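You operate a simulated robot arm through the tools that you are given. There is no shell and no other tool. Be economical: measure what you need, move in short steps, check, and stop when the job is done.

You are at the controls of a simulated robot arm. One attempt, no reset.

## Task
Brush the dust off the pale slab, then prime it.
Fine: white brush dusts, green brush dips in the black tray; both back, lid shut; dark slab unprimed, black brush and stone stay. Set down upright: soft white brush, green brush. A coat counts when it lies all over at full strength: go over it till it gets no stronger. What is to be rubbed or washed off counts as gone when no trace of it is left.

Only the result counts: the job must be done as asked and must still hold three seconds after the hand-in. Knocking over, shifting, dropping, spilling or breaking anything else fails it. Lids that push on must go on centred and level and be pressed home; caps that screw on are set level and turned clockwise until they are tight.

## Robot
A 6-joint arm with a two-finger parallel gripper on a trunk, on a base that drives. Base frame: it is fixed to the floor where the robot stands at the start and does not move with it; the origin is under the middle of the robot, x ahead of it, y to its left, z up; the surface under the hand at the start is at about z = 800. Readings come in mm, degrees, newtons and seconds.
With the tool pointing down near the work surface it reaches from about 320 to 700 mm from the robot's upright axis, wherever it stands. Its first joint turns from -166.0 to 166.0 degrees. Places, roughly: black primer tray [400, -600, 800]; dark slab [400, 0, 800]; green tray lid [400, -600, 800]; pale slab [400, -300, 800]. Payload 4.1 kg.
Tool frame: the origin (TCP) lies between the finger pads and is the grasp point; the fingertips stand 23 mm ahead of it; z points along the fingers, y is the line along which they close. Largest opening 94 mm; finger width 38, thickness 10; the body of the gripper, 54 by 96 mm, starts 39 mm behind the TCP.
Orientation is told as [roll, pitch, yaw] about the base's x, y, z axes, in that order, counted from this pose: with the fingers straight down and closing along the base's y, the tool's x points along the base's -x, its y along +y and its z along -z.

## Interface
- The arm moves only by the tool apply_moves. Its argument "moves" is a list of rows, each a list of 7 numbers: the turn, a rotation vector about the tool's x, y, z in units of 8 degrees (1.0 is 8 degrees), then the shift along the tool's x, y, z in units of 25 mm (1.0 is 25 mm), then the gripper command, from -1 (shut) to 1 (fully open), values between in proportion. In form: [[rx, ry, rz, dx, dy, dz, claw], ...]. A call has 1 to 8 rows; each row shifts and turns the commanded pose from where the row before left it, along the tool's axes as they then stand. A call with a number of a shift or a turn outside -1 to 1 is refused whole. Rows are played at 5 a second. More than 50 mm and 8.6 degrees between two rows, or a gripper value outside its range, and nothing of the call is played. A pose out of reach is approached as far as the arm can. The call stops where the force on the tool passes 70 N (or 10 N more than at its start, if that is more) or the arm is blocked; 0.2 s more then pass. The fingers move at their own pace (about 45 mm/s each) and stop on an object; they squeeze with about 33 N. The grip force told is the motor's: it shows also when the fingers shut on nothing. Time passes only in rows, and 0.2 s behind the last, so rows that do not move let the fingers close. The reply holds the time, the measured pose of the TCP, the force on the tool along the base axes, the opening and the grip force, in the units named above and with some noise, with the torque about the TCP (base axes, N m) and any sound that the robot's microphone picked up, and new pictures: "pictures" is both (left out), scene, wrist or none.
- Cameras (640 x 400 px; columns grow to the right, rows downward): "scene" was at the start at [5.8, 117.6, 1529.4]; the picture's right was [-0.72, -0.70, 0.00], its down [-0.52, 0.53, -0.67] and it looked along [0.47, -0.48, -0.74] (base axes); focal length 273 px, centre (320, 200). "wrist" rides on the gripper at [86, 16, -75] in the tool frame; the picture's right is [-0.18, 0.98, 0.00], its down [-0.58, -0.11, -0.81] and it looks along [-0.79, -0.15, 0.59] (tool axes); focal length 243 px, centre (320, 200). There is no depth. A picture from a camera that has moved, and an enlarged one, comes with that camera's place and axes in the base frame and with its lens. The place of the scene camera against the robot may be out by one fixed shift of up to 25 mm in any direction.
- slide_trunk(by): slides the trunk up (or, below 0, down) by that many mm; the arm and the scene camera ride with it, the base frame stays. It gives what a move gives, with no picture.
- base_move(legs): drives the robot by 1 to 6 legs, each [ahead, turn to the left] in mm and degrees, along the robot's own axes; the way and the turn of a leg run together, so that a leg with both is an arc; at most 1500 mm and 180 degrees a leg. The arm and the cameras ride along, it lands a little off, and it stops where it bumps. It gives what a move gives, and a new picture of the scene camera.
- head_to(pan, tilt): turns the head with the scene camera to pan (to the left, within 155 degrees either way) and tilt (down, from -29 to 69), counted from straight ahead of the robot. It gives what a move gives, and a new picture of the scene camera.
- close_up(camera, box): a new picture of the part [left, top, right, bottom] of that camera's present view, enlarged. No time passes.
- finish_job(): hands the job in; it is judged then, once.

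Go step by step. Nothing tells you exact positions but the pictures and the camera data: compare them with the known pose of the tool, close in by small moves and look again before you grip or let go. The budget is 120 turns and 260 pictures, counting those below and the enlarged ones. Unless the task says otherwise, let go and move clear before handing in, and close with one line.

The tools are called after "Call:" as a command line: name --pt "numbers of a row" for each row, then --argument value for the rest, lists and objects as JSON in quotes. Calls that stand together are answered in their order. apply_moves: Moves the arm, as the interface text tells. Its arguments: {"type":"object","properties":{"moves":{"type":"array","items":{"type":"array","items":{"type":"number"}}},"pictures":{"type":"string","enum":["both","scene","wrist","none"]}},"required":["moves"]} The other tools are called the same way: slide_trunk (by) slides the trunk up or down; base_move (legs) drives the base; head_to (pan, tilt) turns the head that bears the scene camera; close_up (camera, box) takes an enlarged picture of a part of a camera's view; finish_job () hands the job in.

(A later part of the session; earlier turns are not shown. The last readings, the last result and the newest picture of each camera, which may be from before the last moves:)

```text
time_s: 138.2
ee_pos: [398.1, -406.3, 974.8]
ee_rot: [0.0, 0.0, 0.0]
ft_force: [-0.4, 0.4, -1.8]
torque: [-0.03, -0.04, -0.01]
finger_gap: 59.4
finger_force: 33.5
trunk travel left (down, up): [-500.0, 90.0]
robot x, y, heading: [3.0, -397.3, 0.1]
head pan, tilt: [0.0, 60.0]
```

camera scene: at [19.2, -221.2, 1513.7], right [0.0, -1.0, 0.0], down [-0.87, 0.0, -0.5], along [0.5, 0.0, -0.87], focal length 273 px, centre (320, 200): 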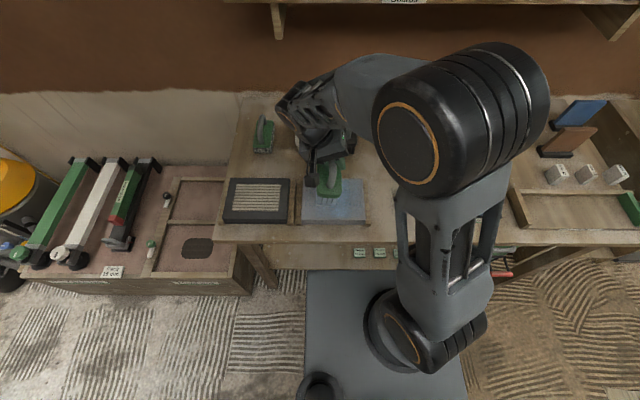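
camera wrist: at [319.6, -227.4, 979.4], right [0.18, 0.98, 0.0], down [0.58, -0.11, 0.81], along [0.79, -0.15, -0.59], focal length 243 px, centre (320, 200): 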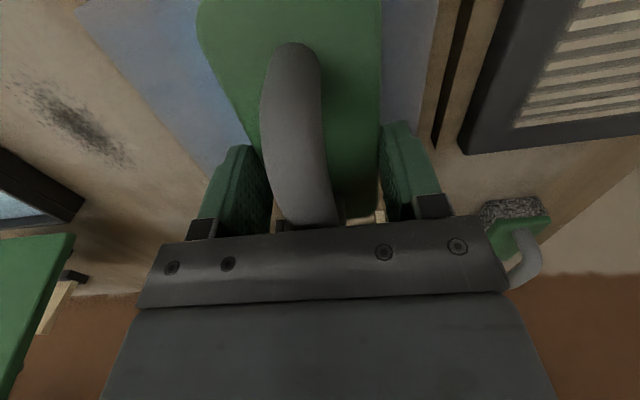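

Call:
apply_moves --pt "0 0 0 0 1 0 -1" --pt "0 0 0 0 1 0 -1" --pt "0 0 0 0.1 0.9 0.5 -1" --pt "0 0 0 0 0 1 -1" --pt "0 0 0 0 0 1 -1" --pt "0 0 0 0 0 0.28 -1" --pt "0 0 0 0 0 0.1 -1" --pt "0 0 0 0 0 0 -1" --pictures "none"

```text
time_s: 140.0
ee_pos: [395.3, -332.6, 902.5]
ee_rot: [0.1, -0.2, 0.0]
ft_force: [-1.1, 2.7, 30.2]
torque: [0.03, 0.89, -0.09]
finger_gap: 59.3
finger_force: 33.1
trunk travel left (down, up): [-500.0, 90.0]
robot x, y, heading: [4.8, -396.4, -0.1]
head pan, tilt: [0.0, 60.0]
```

Call:
apply_moves --pt "0 0 0 0 -0.2 -0.02 -1" --pt "0 0 0 0 0.85 0 -1" --pt "0 0 0 0 0.85 0 -1" --pt "0 0 0 0 0.85 0 -1" --pt "0 0 0 0 0.85 0 -1" --pt "0 0 0 0 0.85 0 -1" --pt "0 0 0 0 0.85 0 -1" --pt "0 0 0 0 0.85 0 -1" --pictures "none"

Call:
apply_moves --pt "0 0 0 -0.5 0 0 -1" --pt "0 0 0 0 -0.85 0 -1" --pt "0 0 0 0 -0.85 0 -1" --pt "0 0 0 0 -0.85 0 -1" --pt "0 0 0 0 -0.85 0 -1" --pt "0 0 0 0 -0.85 0 -1" --pt "0 0 0 0 -0.85 0 -1" --pt "0 0 0 0 -0.85 0 -1" --pictures "none"

Call:
apply_moves --pt "0 0 0 -0.5 0 0 -1" --pt "0 0 0 0 0.85 0 -1" --pt "0 0 0 0 0.85 0 -1" --pt "0 0 0 0 0.85 0 -1" --pt "0 0 0 0 0.85 0 -1" --pt "0 0 0 0 0.85 0 -1" --pt "0 0 0 0 0.85 0 -1" --pt "0 0 0 0 0.85 0 -1" --pictures "none"

Call:
close_up --camera "scene" --box '[275, 150, 405, 232]'

```text
time_s: 141.8
ee_pos: [394.4, -191.9, 901.7]
ee_rot: [0.0, 0.0, 0.1]
ft_force: [0.4, -3.7, 17.6]
torque: [-0.08, -0.85, -0.22]
finger_gap: 59.6
finger_force: 32.9
trunk travel left (down, up): [-500.0, 90.0]
robot x, y, heading: [3.3, -394.6, 0.4]
head pan, tilt: [0.0, 60.0]
```

```text
time_s: 143.6
ee_pos: [408.9, -340.3, 901.8]
ee_rot: [0.0, 0.0, 0.1]
ft_force: [1.0, -0.5, 1.1]
torque: [0.0, -0.03, 0.01]
finger_gap: 59.6
finger_force: 32.6
trunk travel left (down, up): [-500.0, 90.0]
robot x, y, heading: [2.9, -394.2, 0.4]
head pan, tilt: [0.0, 60.0]
```

```text
time_s: 145.4
ee_pos: [420.6, -191.0, 900.7]
ee_rot: [-0.1, 0.0, -0.1]
ft_force: [0.4, 0.2, -0.8]
torque: [0.0, 0.0, 0.0]
finger_gap: 59.5
finger_force: 33.0
trunk travel left (down, up): [-500.0, 90.0]
robot x, y, heading: [4.6, -391.8, 0.2]
head pan, tilt: [0.0, 60.0]
```

```text
4.88 times, centred on (340, 191) of scene
camera zoom: at [19.0, -221.5, 1513.6], right [0.0, -1.0, 0.0], down [-0.87, 0.0, -0.5], along [0.5, 0.0, -0.87], focal length 1333 px, centre (222, 244)
```

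zoom: 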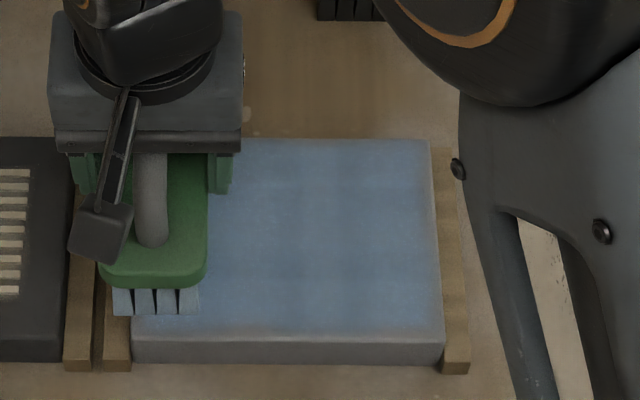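

The coat is strengthening; front and side rims still a bit thin. I'll press slightly more and work the edges.

Call:
apply_moves --pt "0 0 0 0 0 0.08 -1" --pt "0 0 0 0 -0.9 0 -1" --pt "0 0 0 0 -0.9 0 -1" --pt "0 0 0 0 -0.9 0 -1" --pt "0 0 0 0 -0.9 0 -1" --pt "0 0 0 0 -0.9 0 -1" --pt "0 0 0 0 -0.9 0 -1" --pt "0 0 0 0 -0.7 0 -1" --pictures "none"

Call:
apply_moves --pt "0 0 0 0.7 0 0 -1" --pt "0 0 0 0.5 0 0 -1" --pt "0 0 0 0 0.9 0 -1" --pt "0 0 0 0 0.9 0 -1" --pt "0 0 0 0 1 0 -1" --pt "0 0 0 0 1 0 -1" --pt "0 0 0 0 1 0 -1" --pt "0 0 0 0 1 0 -1" --pictures "none"

Call:
apply_moves --pt "0 0 0 -0.6 0 0 -1" --pt "0 0 0 0.6 0 0 -1" --pt "0 0 0 0 -0.9 0 -1" --pt "0 0 0 0 -0.9 0 -1" --pt "0 0 0 0 -1 0 -1" --pt "0 0 0 0 -1 0 -1" --pt "0 0 0 0 -1 0 -1" --pt "0 0 0 0 -1 0 -1" --pictures "none"

Call:
close_up --camera "scene" --box '[275, 150, 405, 232]'

```text
time_s: 147.2
ee_pos: [420.0, -340.7, 901.8]
ee_rot: [0.1, -0.4, 0.0]
ft_force: [-0.1, 18.0, 55.9]
torque: [1.02, 0.87, -0.45]
finger_gap: 59.6
finger_force: 32.8
trunk travel left (down, up): [-500.0, 90.0]
robot x, y, heading: [2.3, -394.1, 0.3]
head pan, tilt: [0.0, 60.0]
```

```text
time_s: 148.5
ee_pos: [388.3, -268.4, 902.6]
ee_rot: [0.2, -0.4, 0.2]
ft_force: [-5.6, 2.0, 37.1]
torque: [0.11, 1.6, 0.32]
finger_gap: 59.5
finger_force: 33.2
trunk travel left (down, up): [-500.0, 90.0]
robot x, y, heading: [1.9, -396.9, 0.3]
head pan, tilt: [0.0, 60.0]
stopped in row 6: the force on the tool passed its limit at 72 N (the readings are from after the stop); the commanded pose is now the measured one
```

```text
time_s: 150.3
ee_pos: [388.5, -411.8, 899.1]
ee_rot: [-0.1, 0.0, 0.2]
ft_force: [0.8, -0.2, -2.8]
torque: [0.0, -0.02, 0.0]
finger_gap: 59.4
finger_force: 32.7
trunk travel left (down, up): [-500.0, 90.0]
robot x, y, heading: [0.1, -394.7, 0.1]
head pan, tilt: [0.0, 60.0]
```

```text
4.88 times, centred on (340, 191) of scene
camera zoom: at [19.1, -221.4, 1513.0], right [0.0, -1.0, 0.0], down [-0.87, 0.0, -0.5], along [0.5, 0.0, -0.87], focal length 1333 px, centre (222, 244)
```

zoom: 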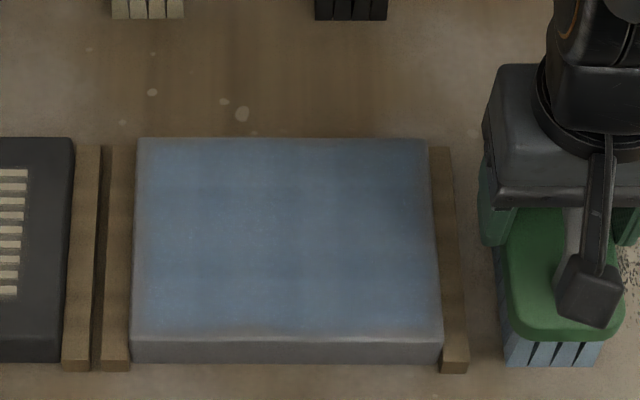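

The stroke stopped early on a force peak and the next one ran off to the right; the brush is clear over the bench. I'll lift it and inspect the rims closely.

Call:
apply_moves --pt "0 0 0 0 0 -1 -1" --pt "0 0 0 0 0 -1 -1" --pictures "none"

Call:
close_up --camera "scene" --box '[298, 174, 336, 228]'

Call:
close_up --camera "scene" --box '[334, 174, 372, 228]'

```text
time_s: 150.9
ee_pos: [390.5, -412.9, 951.9]
ee_rot: [-0.1, -0.1, 0.1]
ft_force: [0.6, 0.0, -1.2]
torque: [0.02, -0.01, 0.0]
finger_gap: 59.6
finger_force: 33.0
trunk travel left (down, up): [-500.0, 90.0]
robot x, y, heading: [2.6, -397.2, -0.0]
head pan, tilt: [0.0, 60.0]
```

```text
7.41 times, centred on (317, 201) of scene
camera zoom: at [18.8, -221.5, 1513.6], right [0.0, -1.0, 0.0], down [-0.87, 0.0, -0.5], along [0.5, 0.0, -0.87], focal length 2025 px, centre (342, 193)
```

zoom: 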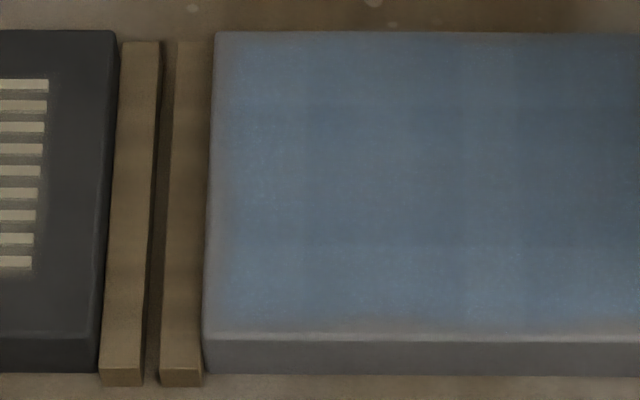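

```text
7.41 times, centred on (353, 201) of scene
camera zoom: at [18.8, -221.5, 1513.6], right [0.0, -1.0, 0.0], down [-0.87, 0.0, -0.5], along [0.5, 0.0, -0.87], focal length 2025 px, centre (76, 193)
```

zoom: 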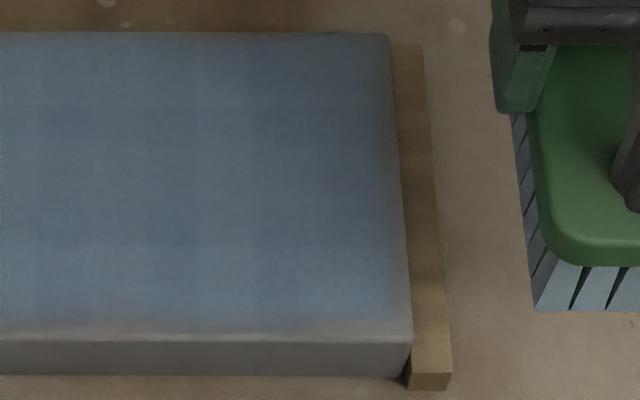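

The rims and front band are still thinner than the middle. I'll go on with more strokes, reaching further over the front and side edges.

Call:
apply_moves --pt "0 0 0 0 1 0 -1" --pt "0 0 0 0.1 1 0 -1" --pt "0 0 0 0 0.7 0.8 -1" --pt "0 0 0 0 0 0.9 -1" --pt "0 0 0 0 0 0.2 -1" --pt "0 0 0 0 0 0 -1" --pictures "none"

```text
time_s: 152.3
ee_pos: [387.8, -347.2, 903.1]
ee_rot: [0.2, -0.4, 0.1]
ft_force: [-0.9, 1.7, 19.2]
torque: [-0.15, 0.13, -0.04]
finger_gap: 59.6
finger_force: 33.2
trunk travel left (down, up): [-500.0, 90.0]
robot x, y, heading: [4.0, -399.5, -0.2]
head pan, tilt: [0.0, 60.0]
```

Call:
apply_moves --pt "0 0 0 0 0.9 0 -1" --pt "0 0 0 0 0.9 0 -1" --pt "0 0 0 0 0.9 0 -1" --pt "0 0 0 0 0.9 0 -1" --pt "0 0 0 0 0.9 0 -1" --pt "0 0 0 0 0.9 0 -1" --pt "0 0 0 0 0.8 0 -1" --pt "0 0 0 0 0.4 0 -1" --pictures "none"

Call:
close_up --camera "scene" --box '[275, 150, 405, 232]'

```text
time_s: 154.1
ee_pos: [386.3, -180.9, 901.9]
ee_rot: [0.0, -0.3, 0.1]
ft_force: [-0.3, -3.4, 11.7]
torque: [-0.33, -0.73, -0.29]
finger_gap: 59.4
finger_force: 33.3
trunk travel left (down, up): [-500.0, 90.0]
robot x, y, heading: [2.8, -397.2, 0.4]
head pan, tilt: [0.0, 60.0]
```

```text
4.88 times, centred on (340, 191) of scene
camera zoom: at [18.0, -222.4, 1513.7], right [0.0, -1.0, 0.0], down [-0.87, 0.0, -0.5], along [0.5, 0.0, -0.87], focal length 1333 px, centre (222, 244)
```

zoom: 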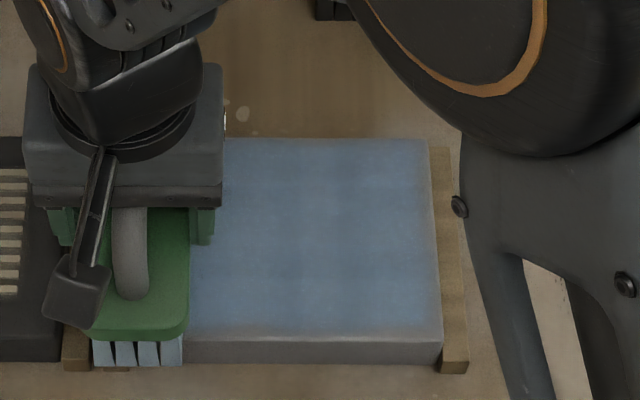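

Call:
apply_moves --pt "0 0 0 -0.1 -0.4 0.02 -1" --pt "0 0 0 0 -0.9 0 -1" --pt "0 0 0 0 -0.9 0 -1" --pt "0 0 0 0 -0.9 0 -1" --pt "0 0 0 0 -0.9 0 -1" --pt "0 0 0 0 -0.9 0 -1" --pt "0 0 0 0 -0.9 0 -1" --pt "0 0 0 0 -0.9 0 -1" --pictures "none"

Call:
apply_moves --pt "0 0 0 -0.8 0 0 -1" --pt "0 0 0 -0.7 0.4 0 -1" --pt "0 0 0 0 1 0 -1" --pt "0 0 0 0 1 0 -1" --pt "0 0 0 0 1 0 -1" --pt "0 0 0 0 1 0 -1" --pt "0 0 0 0 1 0 -1" --pt "0 0 0 0 1 0 -1" --pictures "none"

Call:
apply_moves --pt "0 0 0 0.5 -0.4 0 -1" --pt "0 0 0 0 -1 0 -1" --pt "0 0 0 0 -1 0 -1" --pt "0 0 0 0 -1 0 -1" --pt "0 0 0 0 -1 0 -1" --pt "0 0 0 0 -1 0 -1" --pt "0 0 0 0 -1 0 -1" --pt "0 0 0 0 0 -1 -1" --pictures "none"

Call:
apply_moves --pt "0 0 0 0 -1 -1 -1" --pt "0 0 0 0 -1 -1 -1" --pt "0 0 0 0 -1 0 -1" --pt "0 0 0 0 -1 0 -1" --pictures "none"

Call:
close_up --camera "scene" --box '[290, 168, 380, 230]'

```text
time_s: 155.9
ee_pos: [388.6, -349.3, 902.9]
ee_rot: [0.1, -0.3, 0.1]
ft_force: [1.7, 3.4, 21.6]
torque: [0.41, 0.17, -0.22]
finger_gap: 59.5
finger_force: 33.2
trunk travel left (down, up): [-500.0, 90.0]
robot x, y, heading: [1.1, -397.3, 0.1]
head pan, tilt: [0.0, 60.0]
```

```text
time_s: 157.7
ee_pos: [425.3, -188.4, 903.3]
ee_rot: [0.1, -0.2, 0.1]
ft_force: [-0.3, 0.4, 5.3]
torque: [-0.09, 0.15, 0.18]
finger_gap: 59.7
finger_force: 33.5
trunk travel left (down, up): [-500.0, 90.0]
robot x, y, heading: [4.6, -398.2, 0.0]
head pan, tilt: [0.0, 60.0]
```

```text
time_s: 159.5
ee_pos: [413.7, -350.0, 926.3]
ee_rot: [0.1, -0.1, 0.1]
ft_force: [0.2, -0.4, -1.2]
torque: [-0.02, 0.0, -0.02]
finger_gap: 59.3
finger_force: 32.8
trunk travel left (down, up): [-500.0, 90.0]
robot x, y, heading: [-0.9, -398.1, 0.4]
head pan, tilt: [0.0, 60.0]
```

```text
time_s: 160.5
ee_pos: [415.4, -447.5, 975.8]
ee_rot: [0.1, -0.2, 0.0]
ft_force: [-0.8, 0.9, -2.4]
torque: [0.02, -0.02, 0.05]
finger_gap: 59.5
finger_force: 32.6
trunk travel left (down, up): [-500.0, 90.0]
robot x, y, heading: [1.5, -395.8, 0.3]
head pan, tilt: [0.0, 60.0]
```

```text
6.45 times, centred on (335, 199) of scene
camera zoom: at [19.2, -221.7, 1513.7], right [0.0, -1.0, 0.0], down [-0.87, 0.0, -0.5], along [0.5, 0.0, -0.87], focal length 1764 px, centre (223, 206)
```

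zoom: 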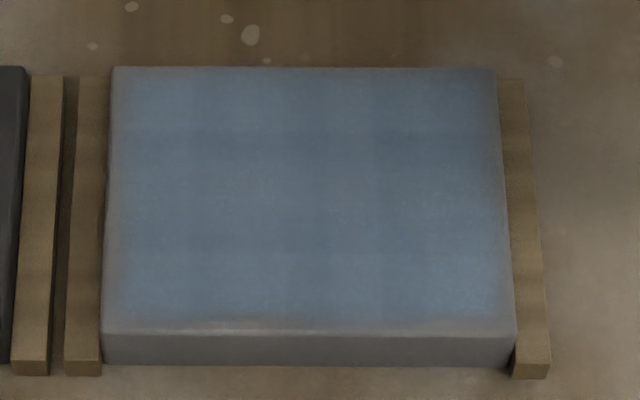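

Rims look feathered, but slight plaid variation remains. I'll re-dip and add more passes to see whether it still strengthens.

Call:
apply_moves --pt "0 0 0 -0.3 -1 0 -1" --pt "0 0 0 -0.34 -1 0 -1" --pt "0 0 0 0 -1 0 -1" --pt "0 0 0 0 -1 0 -1" --pt "0 0 0 0 -1 0 -1" --pt "0 0 0 0 -1 0 -1" --pt "0 0 0 0 -1 0 -1" --pt "0 0 0 0 -1 0 -1" --pictures "none"

Call:
apply_moves --pt "0 0 0 0 -0.3 0.5 -1" --pt "0 0 0 0 0 1 -1" --pt "0 0 0 0 0 1 -1" --pt "0 0 0 0 0 0.7 -1" --pt "0 0 0 0 0 0.16 -1" --pt "0 0 0 0 0 0.06 -1" --pt "0 0 0 0 0 0 -1" --pictures "none"

```text
time_s: 162.3
ee_pos: [429.3, -648.7, 978.8]
ee_rot: [0.1, -0.2, 0.1]
ft_force: [0.6, 0.0, -2.2]
torque: [-0.01, 0.03, -0.03]
finger_gap: 59.3
finger_force: 33.1
trunk travel left (down, up): [-500.0, 90.0]
robot x, y, heading: [1.3, -397.5, 0.2]
head pan, tilt: [0.0, 60.0]
```

```text
time_s: 163.9
ee_pos: [432.4, -655.8, 890.2]
ee_rot: [0.1, -0.2, 0.1]
ft_force: [0.0, -0.4, -1.9]
torque: [-0.01, -0.03, 0.03]
finger_gap: 59.5
finger_force: 33.3
trunk travel left (down, up): [-500.0, 90.0]
robot x, y, heading: [5.9, -396.1, 0.4]
head pan, tilt: [0.0, 60.0]
```

Call:
apply_moves --pt "0 0 0 0 0 0.08 -1" --pt "0 0 0 0 0 0.04 -1" --pt "0 0 0 0 0 0 -1" --pictures "none"

```text
time_s: 164.7
ee_pos: [431.2, -656.7, 890.0]
ee_rot: [0.0, -0.3, 0.1]
ft_force: [0.2, 1.2, 14.6]
torque: [0.26, 1.06, -0.08]
finger_gap: 59.4
finger_force: 33.3
trunk travel left (down, up): [-500.0, 90.0]
robot x, y, heading: [3.4, -397.9, 0.2]
head pan, tilt: [0.0, 60.0]
```

Call:
apply_moves --pt "0 0 0 0 0.5 0 -1" --pt "0 0 0 0 0.5 0 -1" --pt "0 0 0 0 -0.5 0 -1" --pt "0 0 0 0 0 -0.6 -1" --pt "0 0 0 0 0 -0.8 -1" --pt "0 0 0 0 0 -1 -1" --pt "0 0 0 0 0.5 -1 -1" --pt "0 0 0 0 1 0 -1" --pictures "none"

Call:
apply_moves --pt "0 0 0 0.7 1 0 -1" --pt "0 0 0 0.7 1 0 -1" --pt "0 0 0 0 1 0 -1" --pt "0 0 0 0 1 0 -1" --pt "0 0 0 0 1 0 -1" --pt "0 0 0 0 1 0 -1" --pt "0 0 0 0 1 0 -1" --pt "0 0 0 0 1 0 -1" --pictures "none"

Call:
apply_moves --pt "0 0 0 0 1 0 -1" --pt "0 0 0 0 1 0 -1" --pt "0 0 0 0 0.6 0.5 -1" --pt "0 0 0 0 0 1 -1" --pt "0 0 0 0 0 1 -1" --pt "0 0 0 0 0 0.28 -1" --pt "0 0 0 0 0 0.06 -1" --pt "0 0 0 0 0 0 -1" --pictures "none"

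```text
time_s: 166.5
ee_pos: [429.8, -605.4, 974.7]
ee_rot: [-0.1, -0.3, 0.2]
ft_force: [-0.2, 1.2, -1.3]
torque: [0.02, 0.0, 0.0]
finger_gap: 59.2
finger_force: 32.8
trunk travel left (down, up): [-500.0, 90.0]
robot x, y, heading: [1.4, -394.1, 0.0]
head pan, tilt: [0.0, 60.0]
```

```text
time_s: 168.3
ee_pos: [395.8, -405.4, 976.0]
ee_rot: [0.0, -0.2, 0.1]
ft_force: [0.0, 0.3, -0.9]
torque: [0.01, -0.03, -0.01]
finger_gap: 59.5
finger_force: 32.8
trunk travel left (down, up): [-500.0, 90.0]
robot x, y, heading: [-1.3, -397.2, 0.1]
head pan, tilt: [0.0, 60.0]
```

```text
time_s: 170.1
ee_pos: [397.3, -341.5, 904.0]
ee_rot: [0.2, -0.2, 0.1]
ft_force: [-0.5, -0.6, 3.8]
torque: [-0.07, -0.14, -0.04]
finger_gap: 59.7
finger_force: 33.0
trunk travel left (down, up): [-500.0, 90.0]
robot x, y, heading: [0.0, -395.9, 0.2]
head pan, tilt: [0.0, 60.0]
```

Call:
apply_moves --pt "0 0 0 0.1 0 0.06 -1" --pt "0 0 0 0 0.9 0 -1" --pt "0 0 0 0 0.9 0 -1" --pt "0 0 0 0 0.9 0 -1" --pt "0 0 0 0 0.9 0 -1" --pt "0 0 0 0 0.9 0 -1" --pt "0 0 0 0 0.9 0 -1" --pt "0 0 0 0 0.8 0 -1" --pictures "none"

Call:
apply_moves --pt "0 0 0 -0.6 0 0 -1" --pt "0 0 0 0 -0.9 0 -1" --pt "0 0 0 0 -0.9 0 -1" --pt "0 0 0 0 -0.9 0 -1" --pt "0 0 0 0 -0.9 0 -1" --pt "0 0 0 0 -0.9 0 -1" --pt "0 0 0 0 -0.9 0 -1" --pt "0 0 0 0 -0.8 0 -1" --pictures "none"

Call:
apply_moves --pt "0 0 0 -0.6 0 0 -1" --pt "0 0 0 0 0.9 0 -1" --pt "0 0 0 0 0.9 0 -1" --pt "0 0 0 0 0.9 0 -1" --pt "0 0 0 0 0.9 0 -1" --pt "0 0 0 0 0.9 0 -1" --pt "0 0 0 0 0.9 0 -1" --pt "0 0 0 0 0.8 0 -1" --pictures "none"

Call:
close_up --camera "scene" --box '[290, 168, 380, 230]'

```text
time_s: 171.9
ee_pos: [392.4, -186.3, 903.0]
ee_rot: [0.0, -0.4, 0.2]
ft_force: [0.4, -5.6, 21.4]
torque: [-0.45, -0.03, 0.02]
finger_gap: 59.5
finger_force: 33.0
trunk travel left (down, up): [-500.0, 90.0]
robot x, y, heading: [1.6, -397.3, -0.0]
head pan, tilt: [0.0, 60.0]
```

```text
time_s: 173.7
ee_pos: [406.1, -340.9, 903.6]
ee_rot: [-0.1, -0.2, 0.1]
ft_force: [0.2, 5.3, 20.7]
torque: [0.32, -0.91, 0.17]
finger_gap: 59.5
finger_force: 33.1
trunk travel left (down, up): [-500.0, 90.0]
robot x, y, heading: [3.4, -394.7, 0.1]
head pan, tilt: [0.0, 60.0]
```

```text
time_s: 175.5
ee_pos: [422.0, -186.3, 902.3]
ee_rot: [0.1, -0.3, 0.3]
ft_force: [0.0, -3.1, 11.9]
torque: [-0.22, 0.18, 0.15]
finger_gap: 59.5
finger_force: 32.7
trunk travel left (down, up): [-500.0, 90.0]
robot x, y, heading: [4.1, -395.1, 0.1]
head pan, tilt: [0.0, 60.0]
```

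```text
6.45 times, centred on (335, 199) of scene
camera zoom: at [18.1, -222.4, 1513.8], right [0.0, -1.0, 0.0], down [-0.87, 0.0, -0.5], along [0.5, 0.0, -0.87], focal length 1764 px, centre (223, 206)
```

zoom: 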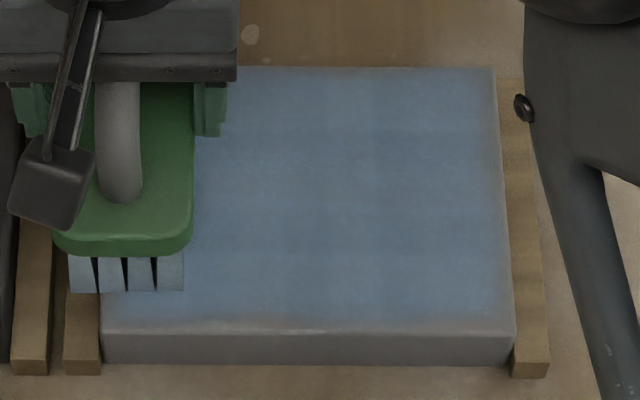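

Call:
apply_moves --pt "0 0 0 0.7 0 0.03 -1" --pt "0 0 0 0.7 -0.9 0 -1" --pt "0 0 0 0 -0.9 0 -1" --pt "0 0 0 0 -0.9 0 -1" --pt "0 0 0 0 -0.9 0 -1" --pt "0 0 0 0 -0.9 0 -1" --pt "0 0 0 0 -0.9 0 -1" --pt "0 0 0 0 -0.9 0 -1" --pictures "none"

Call:
apply_moves --pt "0 0 0 -0.3 0 0 -1" --pt "0 0 0 0 0.9 0 -1" --pt "0 0 0 0 0.9 0 -1" --pt "0 0 0 0 0.9 0 -1" --pt "0 0 0 0 0.9 0 -1" --pt "0 0 0 0 0.9 0 -1" --pt "0 0 0 0 0.9 0 -1" --pt "0 0 0 0 0.9 0 -1" --pictures "none"

Call:
apply_moves --pt "0 0 0 -0.8 0 0 -1" --pt "0 0 0 0 -0.9 0 -1" --pt "0 0 0 0 -0.9 0 -1" --pt "0 0 0 0 -0.9 0 -1" --pt "0 0 0 0 -0.9 0 -1" --pt "0 0 0 0 -0.9 0 -1" --pt "0 0 0 0 -0.9 0 -1" --pt "0 0 0 0 -0.9 0 -1" --pictures "none"

Call:
apply_moves --pt "0 0 0 0 0 -1 -1" --pt "0 0 0 0 -1 -1 -1" --pt "0 0 0 0 -1 -1 -1" --pt "0 0 0 0 -1 0 -1" --pt "0 0 0 0 -1 0 -1" --pictures "none"

Call:
close_up --camera "scene" --box '[290, 168, 380, 230]'

```text
time_s: 177.3
ee_pos: [385.1, -342.7, 902.7]
ee_rot: [0.0, -0.7, 0.1]
ft_force: [-0.3, 16.7, 56.6]
torque: [1.07, 1.0, -0.5]
finger_gap: 59.4
finger_force: 32.9
trunk travel left (down, up): [-500.0, 90.0]
robot x, y, heading: [-1.3, -396.2, 0.2]
head pan, tilt: [0.0, 60.0]
```

```text
time_s: 179.1
ee_pos: [395.2, -188.5, 902.1]
ee_rot: [0.1, -0.4, 0.2]
ft_force: [-0.6, -13.0, 46.3]
torque: [-0.92, 0.15, 0.26]
finger_gap: 59.2
finger_force: 33.4
trunk travel left (down, up): [-500.0, 90.0]
robot x, y, heading: [-0.6, -398.1, 0.1]
head pan, tilt: [0.0, 60.0]
```

```text
time_s: 180.9
ee_pos: [416.4, -343.0, 902.7]
ee_rot: [0.1, -0.2, 0.2]
ft_force: [0.4, 7.0, 27.0]
torque: [0.33, -0.62, 0.09]
finger_gap: 59.7
finger_force: 32.7
trunk travel left (down, up): [-500.0, 90.0]
robot x, y, heading: [2.7, -393.3, -0.0]
head pan, tilt: [0.0, 60.0]
```

```text
time_s: 182.1
ee_pos: [417.0, -443.0, 975.7]
ee_rot: [0.1, -0.3, 0.2]
ft_force: [0.2, -0.4, -2.4]
torque: [0.02, 0.02, -0.01]
finger_gap: 59.1
finger_force: 32.8
trunk travel left (down, up): [-500.0, 90.0]
robot x, y, heading: [2.6, -394.7, 0.2]
head pan, tilt: [0.0, 60.0]
```

```text
6.45 times, centred on (335, 199) of scene
camera zoom: at [19.2, -221.7, 1513.7], right [0.0, -1.0, 0.0], down [-0.87, 0.0, -0.5], along [0.5, 0.0, -0.87], focal length 1764 px, centre (223, 206)
```

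zoom: 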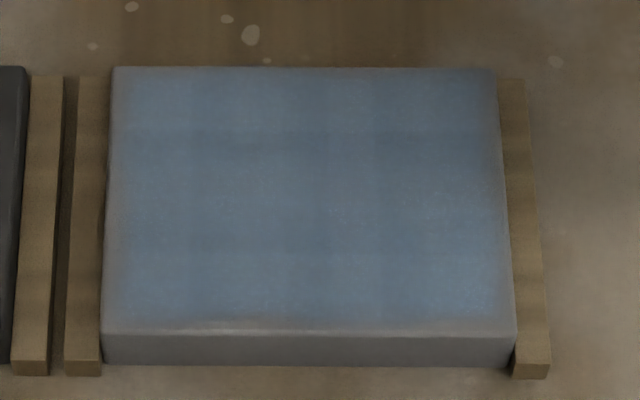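

It hardly changes any more; only the outer rims look fainter. As a test I'll rub lengthwise along the right edge, then the left edge, and compare.

Call:
apply_moves --pt "0 0 0 0.3 1 0 -1" --pt "0 0 0 0.3 1 0 -1" --pt "0 0 0 0 1 0.5 -1" --pt "0 0 0 0 1 0.5 -1" --pt "0 0 0 0 0.4 1 -1" --pt "0 0 0 0 0 0.8 -1" --pt "0 0 0 0 0 0.12 -1" --pt "0 0 0 0 0 0 -1" --pictures "none"

Call:
apply_moves --pt "0 0 0 0.7 0 0 -1" --pt "0 0 0 -0.8 0 0 -1" --pt "0 0 0 -0.8 0 0 -1" --pt "0 0 0 0.8 0 0 -1" --pt "0 0 0 0.8 0 0 -1" --pt "0 0 0 -0.8 0 0 -1" --pt "0 0 0 -0.8 0 0 -1" --pt "0 0 0 0.8 0 0 -1" --pictures "none"

Call:
apply_moves --pt "0 0 0 0.3 0.9 0 -1" --pt "0 0 0 0 0.9 0 -1" --pt "0 0 0 0 0.9 0 -1" --pt "0 0 0 0 0.9 0 -1" --pt "0 0 0 0 0.9 0 -1" --pt "0 0 0 0 0.8 0 -1" --pt "0 0 0 0.4 0 0 -1" --pt "0 0 0 -0.8 0 0 -1" --pictures "none"

Call:
close_up --camera "scene" --box '[290, 168, 380, 230]'

```text
time_s: 183.9
ee_pos: [400.0, -331.4, 902.4]
ee_rot: [0.0, -0.3, 0.0]
ft_force: [0.2, 3.3, 14.6]
torque: [-0.04, 0.91, -0.19]
finger_gap: 59.3
finger_force: 32.9
trunk travel left (down, up): [-500.0, 90.0]
robot x, y, heading: [0.1, -397.6, 0.3]
head pan, tilt: [0.0, 60.0]
```

```text
time_s: 185.7
ee_pos: [403.8, -333.6, 903.1]
ee_rot: [-0.1, -0.2, 0.1]
ft_force: [-3.0, -0.3, 6.6]
torque: [-0.13, -0.24, -0.04]
finger_gap: 59.5
finger_force: 33.1
trunk travel left (down, up): [-500.0, 90.0]
robot x, y, heading: [4.5, -392.9, -0.1]
head pan, tilt: [0.0, 60.0]
```

```text
time_s: 187.5
ee_pos: [406.4, -201.3, 902.8]
ee_rot: [0.1, -0.1, 0.1]
ft_force: [0.7, -0.5, -1.7]
torque: [0.03, 0.02, -0.02]
finger_gap: 59.3
finger_force: 33.0
trunk travel left (down, up): [-500.0, 90.0]
robot x, y, heading: [-0.1, -396.8, -0.0]
head pan, tilt: [0.0, 60.0]
```

```text
6.45 times, centred on (335, 199) of scene
camera zoom: at [18.8, -221.4, 1513.7], right [0.0, -1.0, 0.0], down [-0.87, 0.0, -0.5], along [0.5, 0.0, -0.87], focal length 1764 px, centre (223, 206)
```

zoom: 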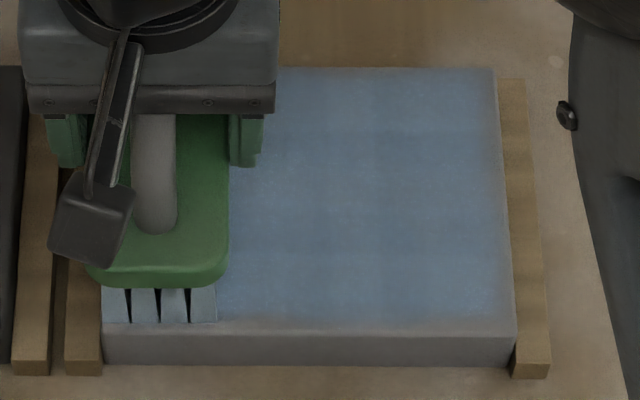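

The right rim shows no further change, so it's saturated there. I'll give the left edge the same treatment, then lift.

Call:
apply_moves --pt "0 0 0 0 0.3 0.08 -1" --pt "0 0 0 0.8 0 0 -1" --pt "0 0 0 -0.8 0 0 -1" --pt "0 0 0 -0.8 0 0 -1" --pt "0 0 0 0.8 0 0 -1" --pt "0 0 0 0.8 0 0 -1" --pt "0 0 0 -0.8 0 0 -1" --pt "0 0 0 -0.8 0 0 -1" --pictures "none"

Call:
apply_moves --pt "0 0 0 0.8 -0.4 0 -1" --pt "0 0 0 0.6 -0.8 0 -1" --pt "0 0 0 0 -0.9 0 -1" --pt "0 0 0 0 -0.9 0 -1" --pt "0 0 0 0 -0.9 0 -1" --pt "0 0 0 0 -0.9 0 -1" --pt "0 0 0 0 -0.9 0 -1" --pt "0 0 0 0 -0.4 0 -1" --pictures "none"

Call:
apply_moves --pt "0 0 0 0 0 -1 -1" --pt "0 0 0 0 -1 -1 -1" --pt "0 0 0 0 -1 -1 -1" --pt "0 0 0 -0.3 -1 0 -1" --pt "0 0 0 -0.5 -1 0 -1" --pictures "none"

Call:
close_up --camera "scene" --box '[290, 168, 380, 230]'

```text
time_s: 189.3
ee_pos: [422.2, -193.7, 901.4]
ee_rot: [0.1, -0.3, 0.1]
ft_force: [-12.0, 2.7, 32.9]
torque: [0.41, 0.51, 0.1]
finger_gap: 59.2
finger_force: 32.9
trunk travel left (down, up): [-500.0, 90.0]
robot x, y, heading: [-1.2, -395.0, 0.3]
head pan, tilt: [0.0, 60.0]
```

```text
time_s: 191.1
ee_pos: [389.2, -344.8, 902.8]
ee_rot: [0.0, -0.4, 0.0]
ft_force: [0.1, 15.0, 41.5]
torque: [0.96, 0.16, -0.18]
finger_gap: 59.5
finger_force: 33.4
trunk travel left (down, up): [-500.0, 90.0]
robot x, y, heading: [-0.2, -394.9, 0.2]
head pan, tilt: [0.0, 60.0]
```

```text
time_s: 192.3
ee_pos: [411.5, -447.1, 974.8]
ee_rot: [0.1, -0.1, 0.2]
ft_force: [0.6, 0.1, -1.8]
torque: [-0.01, 0.0, -0.04]
finger_gap: 59.4
finger_force: 33.1
trunk travel left (down, up): [-500.0, 90.0]
robot x, y, heading: [-0.3, -397.6, 0.1]
head pan, tilt: [0.0, 60.0]
```

```text
6.45 times, centred on (335, 199) of scene
camera zoom: at [19.4, -221.5, 1513.7], right [0.0, -1.0, 0.0], down [-0.87, 0.0, -0.5], along [0.5, 0.0, -0.87], focal length 1764 px, centre (223, 206)
```

zoom: 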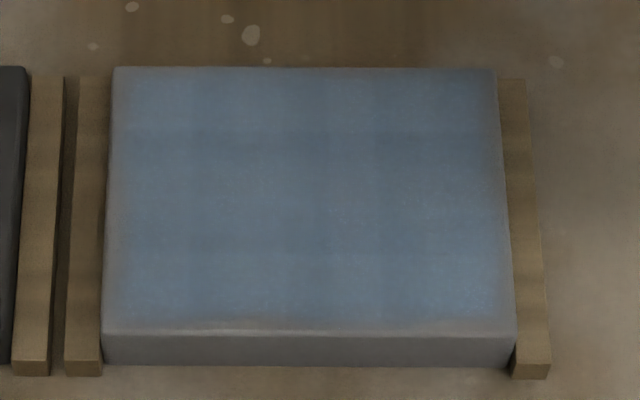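

The coat no longer changes: saturated. Now I'll take the green brush back to its home at (666,-460).

Call:
apply_moves --pt "0 0 0 -1 -0.13 0 -1" --pt "0 0 0 -1 -0.13 0 -1" --pt "0 0 0 -1 -0.13 0 -1" --pt "0 0 0 -1 -0.13 0 -1" --pt "0 0 0 -1 0 0 -1" --pt "0 0 0 -1 0 0 -1" --pt "0 0 0 -1 0 0 -1" --pt "0 0 0 -1 0 0 -1" --pictures "none"

Call:
apply_moves --pt "0 0 0 -1 0 0 -1" --pt "0 0 0 -1 0 0.3 -1" --pt "0 0 0 -0.14 0 1 -1" --pt "0 0 0 0 0 1 -1" --pt "0 0 0 0 0 0.8 -1" --pt "0 0 0 0 0 0.5 -1" --pictures "wrist"

Call:
close_up --camera "scene" --box '[330, 80, 450, 170]'

```text
time_s: 194.1
ee_pos: [610.5, -457.3, 974.4]
ee_rot: [0.1, -0.2, 0.1]
ft_force: [-0.1, 0.3, -2.0]
torque: [-0.03, 0.01, -0.01]
finger_gap: 59.6
finger_force: 33.0
trunk travel left (down, up): [-500.0, 90.0]
robot x, y, heading: [1.5, -394.5, 0.0]
head pan, tilt: [0.0, 60.0]
```

```text
time_s: 195.5
ee_pos: [665.3, -457.7, 884.4]
ee_rot: [0.2, -0.1, 0.1]
ft_force: [0.8, -0.1, -2.4]
torque: [-0.02, -0.01, 0.02]
finger_gap: 59.7
finger_force: 32.9
trunk travel left (down, up): [-500.0, 90.0]
robot x, y, heading: [1.9, -392.4, 0.3]
head pan, tilt: [0.0, 60.0]
camera wrist: at [577.8, -444.1, 958.6], right [0.18, 0.98, 0.0], down [0.58, -0.11, 0.81], along [0.79, -0.15, -0.59], focal length 243 px, centre (320, 200)
```

wrist: 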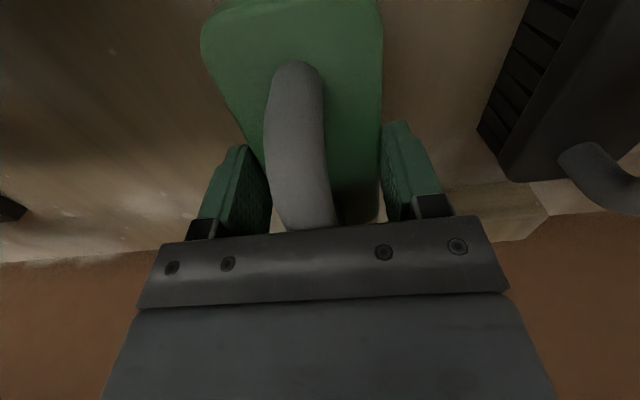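

```text
4.44 times, centred on (390, 125) of scene
camera zoom: at [19.3, -221.4, 1513.7], right [0.0, -1.0, 0.0], down [-0.87, 0.0, -0.5], along [0.5, 0.0, -0.87], focal length 1215 px, centre (9, 533)
```

zoom: 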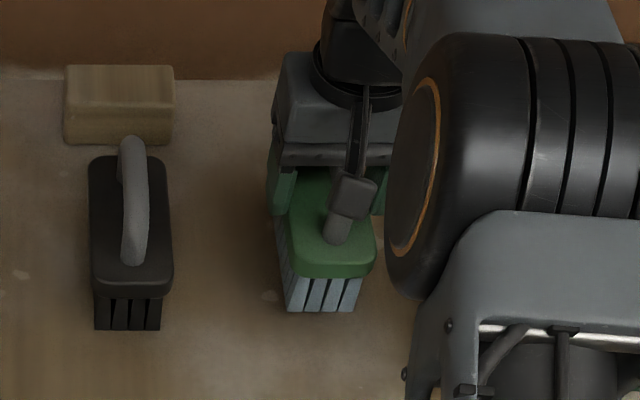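

Compared with its original outline, it should come 5 mm nearer and 2 mm left. I'll correct and lower to contact.

Call:
apply_moves --pt "0 0 0 0.2 0.06 0.2 -1" --pt "0 0 0 0 0 0.2 -1" --pt "0 0 0 0 0 0.1 -1" --pt "0 0 0 0 0 0.06 -1" --pt "0 0 0 0 0 0 -1" --pictures "none"

```text
time_s: 196.7
ee_pos: [659.4, -456.9, 871.5]
ee_rot: [0.0, -0.2, 0.1]
ft_force: [0.0, -1.1, -1.5]
torque: [0.03, -0.01, -0.02]
finger_gap: 59.0
finger_force: 32.4
trunk travel left (down, up): [-500.0, 90.0]
robot x, y, heading: [2.4, -393.2, 0.2]
head pan, tilt: [0.0, 60.0]
```

Call:
apply_moves --pt "0 0 0 0 0 0.06 -1" --pt "0 0 0 0 0 0.05 -1" --pt "0 0 0 0 0 0.05 -1" --pt "0 0 0 0 0 0 -1" --pictures "none"

```text
time_s: 197.7
ee_pos: [659.9, -456.4, 868.1]
ee_rot: [0.0, -0.1, 0.2]
ft_force: [-0.2, 0.1, -1.2]
torque: [-0.01, -0.04, 0.02]
finger_gap: 59.4
finger_force: 33.2
trunk travel left (down, up): [-500.0, 90.0]
robot x, y, heading: [2.7, -399.4, -0.0]
head pan, tilt: [0.0, 60.0]
```

Call:
apply_moves --pt "0 0 0 0 0 0.05 -1" --pt "0 0 0 0 0 0.05 -1" --pt "0 0 0 0 0 0 -1" --pictures "none"

Call:
close_up --camera "scene" --box '[330, 80, 450, 170]'

```text
time_s: 198.5
ee_pos: [659.0, -456.6, 867.9]
ee_rot: [0.1, -0.4, 0.2]
ft_force: [1.7, 0.1, 12.1]
torque: [-0.23, 0.78, 0.0]
finger_gap: 59.3
finger_force: 33.0
trunk travel left (down, up): [-500.0, 90.0]
robot x, y, heading: [0.4, -397.4, 0.0]
head pan, tilt: [0.0, 60.0]
```

```text
4.44 times, centred on (390, 125) of scene
camera zoom: at [18.0, -221.2, 1513.9], right [0.0, -1.0, 0.0], down [-0.87, 0.0, -0.5], along [0.5, 0.0, -0.87], focal length 1215 px, centre (9, 533)
```

zoom: 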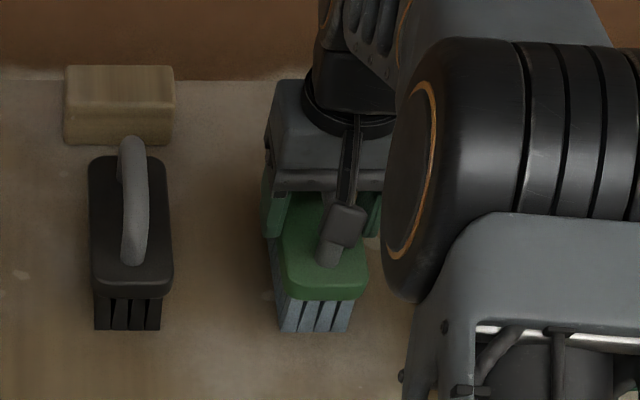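

It stands exactly on its old outline. I'll release and rise straight up.

Call:
apply_moves --pt "0 0 0 0 0 -0.04 -1" --pt "0 0 0 0 0 0 0.6" --pt "0 0 0 0 0 0 0.8" --pt "0 0 0 0 0 0 0.8" --pt "0 0 0 0 0 -0.8 0.8" --pt "0 0 0 0 0 -1 0.8" --pt "0 0 0 0 0 -1 0.8" --pt "0 0 0 0 0 -1 0.8" --pictures "wrist"

Call:
apply_moves --pt "0 0 0 0 0 -1 0.5" --pt "0 0 0 0.5 -1 -1 0" --pt "0 0 0 0.5 -1 0 0" --pt "0 0 0 0.5 -1 0 -0.3" --pt "0 0 0 0.5 -0.5 0 -0.5" --pictures "both"

```text
time_s: 200.3
ee_pos: [658.9, -456.6, 962.7]
ee_rot: [0.0, -0.1, 0.2]
ft_force: [0.0, -0.5, 1.0]
torque: [0.0, 0.01, -0.02]
finger_gap: 84.7
finger_force: 0.0
trunk travel left (down, up): [-500.0, 90.0]
robot x, y, heading: [2.1, -395.4, 0.2]
head pan, tilt: [0.0, 60.0]
camera wrist: at [571.2, -441.8, 1036.3], right [0.18, 0.98, 0.0], down [0.58, -0.11, 0.81], along [0.79, -0.15, -0.59], focal length 243 px, centre (320, 200)
```

wrist: 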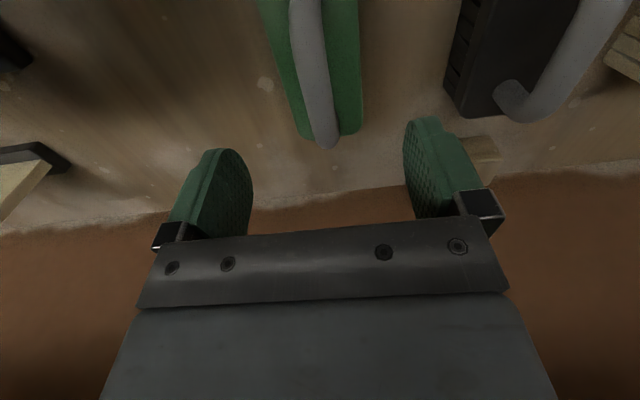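

```text
time_s: 201.5
ee_pos: [608.2, -543.5, 1010.2]
ee_rot: [0.1, -0.2, 0.0]
ft_force: [-0.6, 0.2, -1.1]
torque: [-0.02, -0.03, 0.03]
finger_gap: 23.5
finger_force: 0.0
trunk travel left (down, up): [-500.0, 90.0]
robot x, y, heading: [-1.3, -393.5, 0.0]
head pan, tilt: [0.0, 60.0]
camera scene: at [18.9, -221.5, 1513.7], right [0.0, -1.0, 0.0], down [-0.87, 0.0, -0.5], along [0.5, 0.0, -0.87], focal length 273 px, centre (320, 200)
camera wrist: at [521.6, -529.0, 1084.3], right [0.18, 0.98, 0.0], down [0.58, -0.11, 0.81], along [0.79, -0.15, -0.59], focal length 243 px, centre (320, 200)
```

scene: 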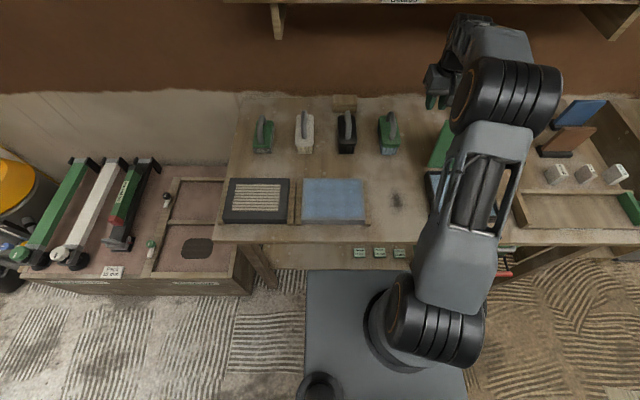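
wrist: 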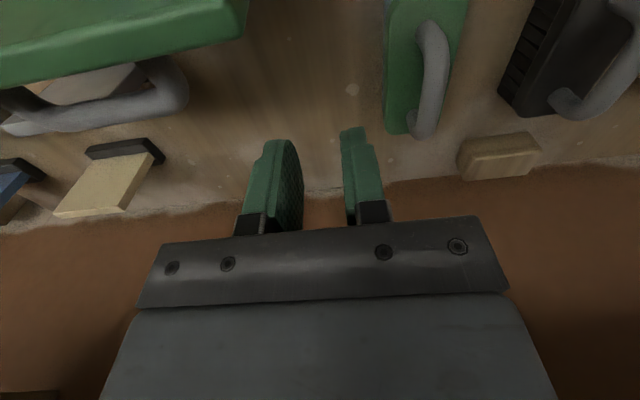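

Both brushes are home and the pale slab is blue. To shut the lid, I'll turn the hand 90° again and approach the lid's bar as I left it.

Call:
apply_moves --pt "0 0 0 0.8 0.5 -1 -0.5" --pt "0 0 0 0.8 0.5 -1 -0.5" --pt "0 0 0 0.8 0.5 -1 -0.5" --pt "0 0 0 0.8 0 -0.3 -0.5" --pt "0 0 1 0 0 0 -0.5" --pt "0 0 1 0 0 0 -0.5" --pt "0 0 1 0 0 0 -0.5" --pt "0 0 1 0 0 0 -0.5" --pictures "none"

Call:
apply_moves --pt "0 0 1 0 0 0 -0.5" --pt "0 0 1 0 0 0 -0.5" --pt "0 0 1 0 0 0 -0.5" --pt "0 0 1 0 0 0 -0.5" --pt "0 0 1 0 0 0 -0.5" --pt "0 0 1 0 0 0 -0.5" --pt "0 0 1 0 0 0 -0.5" --pt "0 0 0.28 0 0 0 -0.5" --pictures "none"

```text
time_s: 203.3
ee_pos: [528.5, -507.4, 1094.3]
ee_rot: [0.1, 0.0, -32.0]
ft_force: [0.2, 0.5, -0.5]
torque: [0.03, 0.01, 0.02]
finger_gap: 23.6
finger_force: 0.1
trunk travel left (down, up): [-500.0, 90.0]
robot x, y, heading: [2.6, -396.7, 0.0]
head pan, tilt: [0.0, 60.0]
```

```text
time_s: 205.1
ee_pos: [529.0, -505.7, 1092.5]
ee_rot: [0.3, 0.0, -90.2]
ft_force: [-0.1, -0.3, -0.7]
torque: [0.0, 0.0, -0.02]
finger_gap: 23.6
finger_force: 0.1
trunk travel left (down, up): [-500.0, 90.0]
robot x, y, heading: [-0.7, -395.0, 0.2]
head pan, tilt: [0.0, 60.0]
```

Call:
apply_moves --pt "0 0 0 -1 0 0 -0.5" --pt "0 0 0 -1 0.3 0 -0.5" --pt "0 0 0 -1 0.6 0 -0.5" --pt "0 0 0 -1 0.6 0 -0.5" --pt "0 0 0 -1 0.6 0 -0.5" --pt "0 0 0 -0.56 0.58 0 -0.5" --pt "0.84 0 0 0 0 0.8 -0.5" --pt "0.84 0 0 0 0 0.8 -0.5" --pictures "both"

```text
time_s: 206.9
ee_pos: [592.9, -646.1, 1053.7]
ee_rot: [-13.3, 0.0, -90.1]
ft_force: [0.2, 0.7, 0.1]
torque: [-0.02, -0.02, 0.01]
finger_gap: 23.5
finger_force: 0.1
trunk travel left (down, up): [-500.0, 90.0]
robot x, y, heading: [4.3, -396.0, -0.0]
head pan, tilt: [0.0, 60.0]
camera scene: at [19.5, -221.5, 1513.8], right [0.0, -1.0, 0.0], down [-0.87, 0.0, -0.5], along [0.5, 0.0, -0.87], focal length 273 px, centre (320, 200)
camera wrist: at [626.2, -561.8, 1121.8], right [0.96, -0.19, -0.23], down [0.08, -0.58, 0.81], along [-0.28, -0.79, -0.54], focal length 243 px, centre (320, 200)
```

scene: 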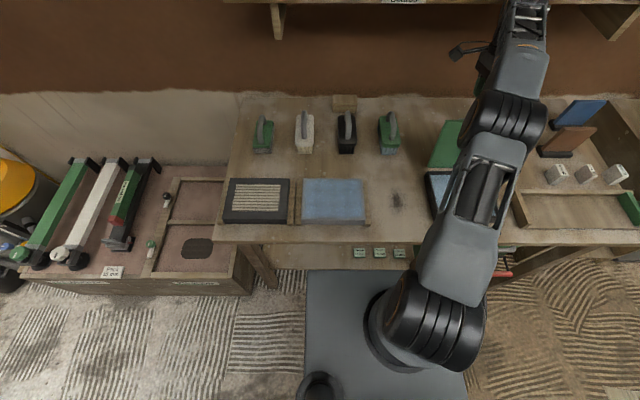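
wrist: 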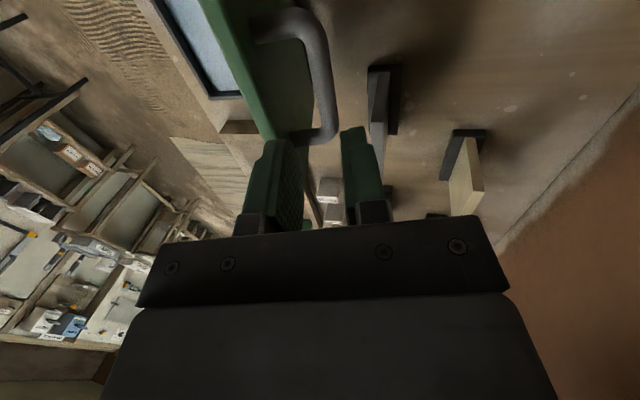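

Call:
apply_moves --pt "0 0 0 0 0.12 0.5 -0.45" --pt "0 0 0 0 0 0.8 -0.45" --pt "0 0 0 0 0 0.7 -0.45" --pictures "wrist"

```text
time_s: 207.7
ee_pos: [585.3, -644.8, 1005.7]
ee_rot: [-13.3, -0.1, -90.1]
ft_force: [0.0, 0.7, 0.0]
torque: [0.0, 0.0, -0.03]
finger_gap: 25.4
finger_force: 0.0
trunk travel left (down, up): [-500.0, 90.0]
robot x, y, heading: [1.3, -394.9, 0.1]
head pan, tilt: [0.0, 60.0]
camera wrist: at [617.8, -560.8, 1072.7], right [0.96, -0.19, -0.23], down [0.08, -0.58, 0.81], along [-0.28, -0.79, -0.54], focal length 243 px, centre (320, 200)
```

wrist: 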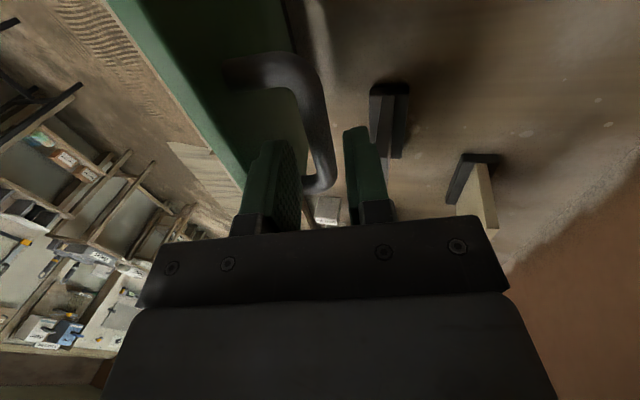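

The bar is between the fingers. Going down the rest, then closing.

Call:
apply_moves --pt "0 0 0 0 0 0.6 -0.45" --pt "0 0 0 0 0 0.6 -0.45" --pt "0 0 0 0 0 0.3 -0.45" --pt "0 0 0 0 0 0 -1" --pt "0 0 0 0 0 0 -1" --pt "0 0 0 0 0 0 -1" --pictures "wrist"

```text
time_s: 209.1
ee_pos: [575.7, -645.2, 967.2]
ee_rot: [-13.3, 0.1, -90.3]
ft_force: [-6.6, 3.8, -2.5]
torque: [-0.53, -0.02, -1.77]
finger_gap: 13.8
finger_force: 44.8
trunk travel left (down, up): [-500.0, 90.0]
robot x, y, heading: [3.8, -394.0, -0.1]
head pan, tilt: [0.0, 60.0]
camera wrist: at [608.2, -562.2, 1036.3], right [0.96, -0.19, -0.23], down [0.08, -0.58, 0.81], along [-0.28, -0.79, -0.54], focal length 243 px, centre (320, 200)
```

wrist: 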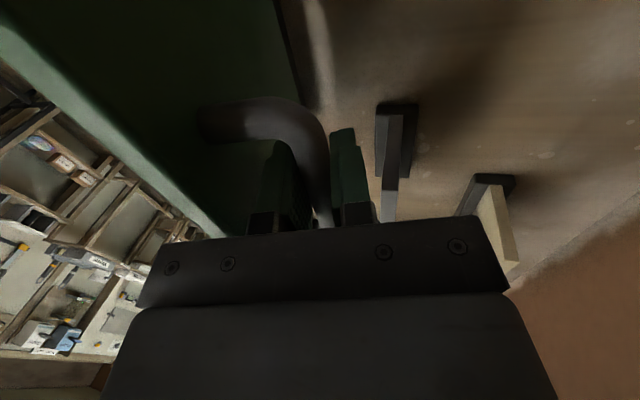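

Gripped. Now the arc in reverse, in small steps with force checks.

Call:
apply_moves --pt "0 0 0 0 -0.396 -0.06 -1" --pt "0 0 0 0 -0.396 -0.05 -1" --pt "0 0 0 0 -0.396 -0.03 -1" --pt "0 0 0 0 -0.396 -0.02 -1" --pt "0 0 0 0 0 0 -1" --pictures "none"

```text
time_s: 210.3
ee_pos: [538.8, -646.0, 981.6]
ee_rot: [-13.2, 0.1, -90.1]
ft_force: [0.7, 2.5, 0.6]
torque: [0.1, -0.07, -1.78]
finger_gap: 13.8
finger_force: 45.0
trunk travel left (down, up): [-500.0, 90.0]
robot x, y, heading: [-1.9, -396.5, 0.4]
head pan, tilt: [0.0, 60.0]
```

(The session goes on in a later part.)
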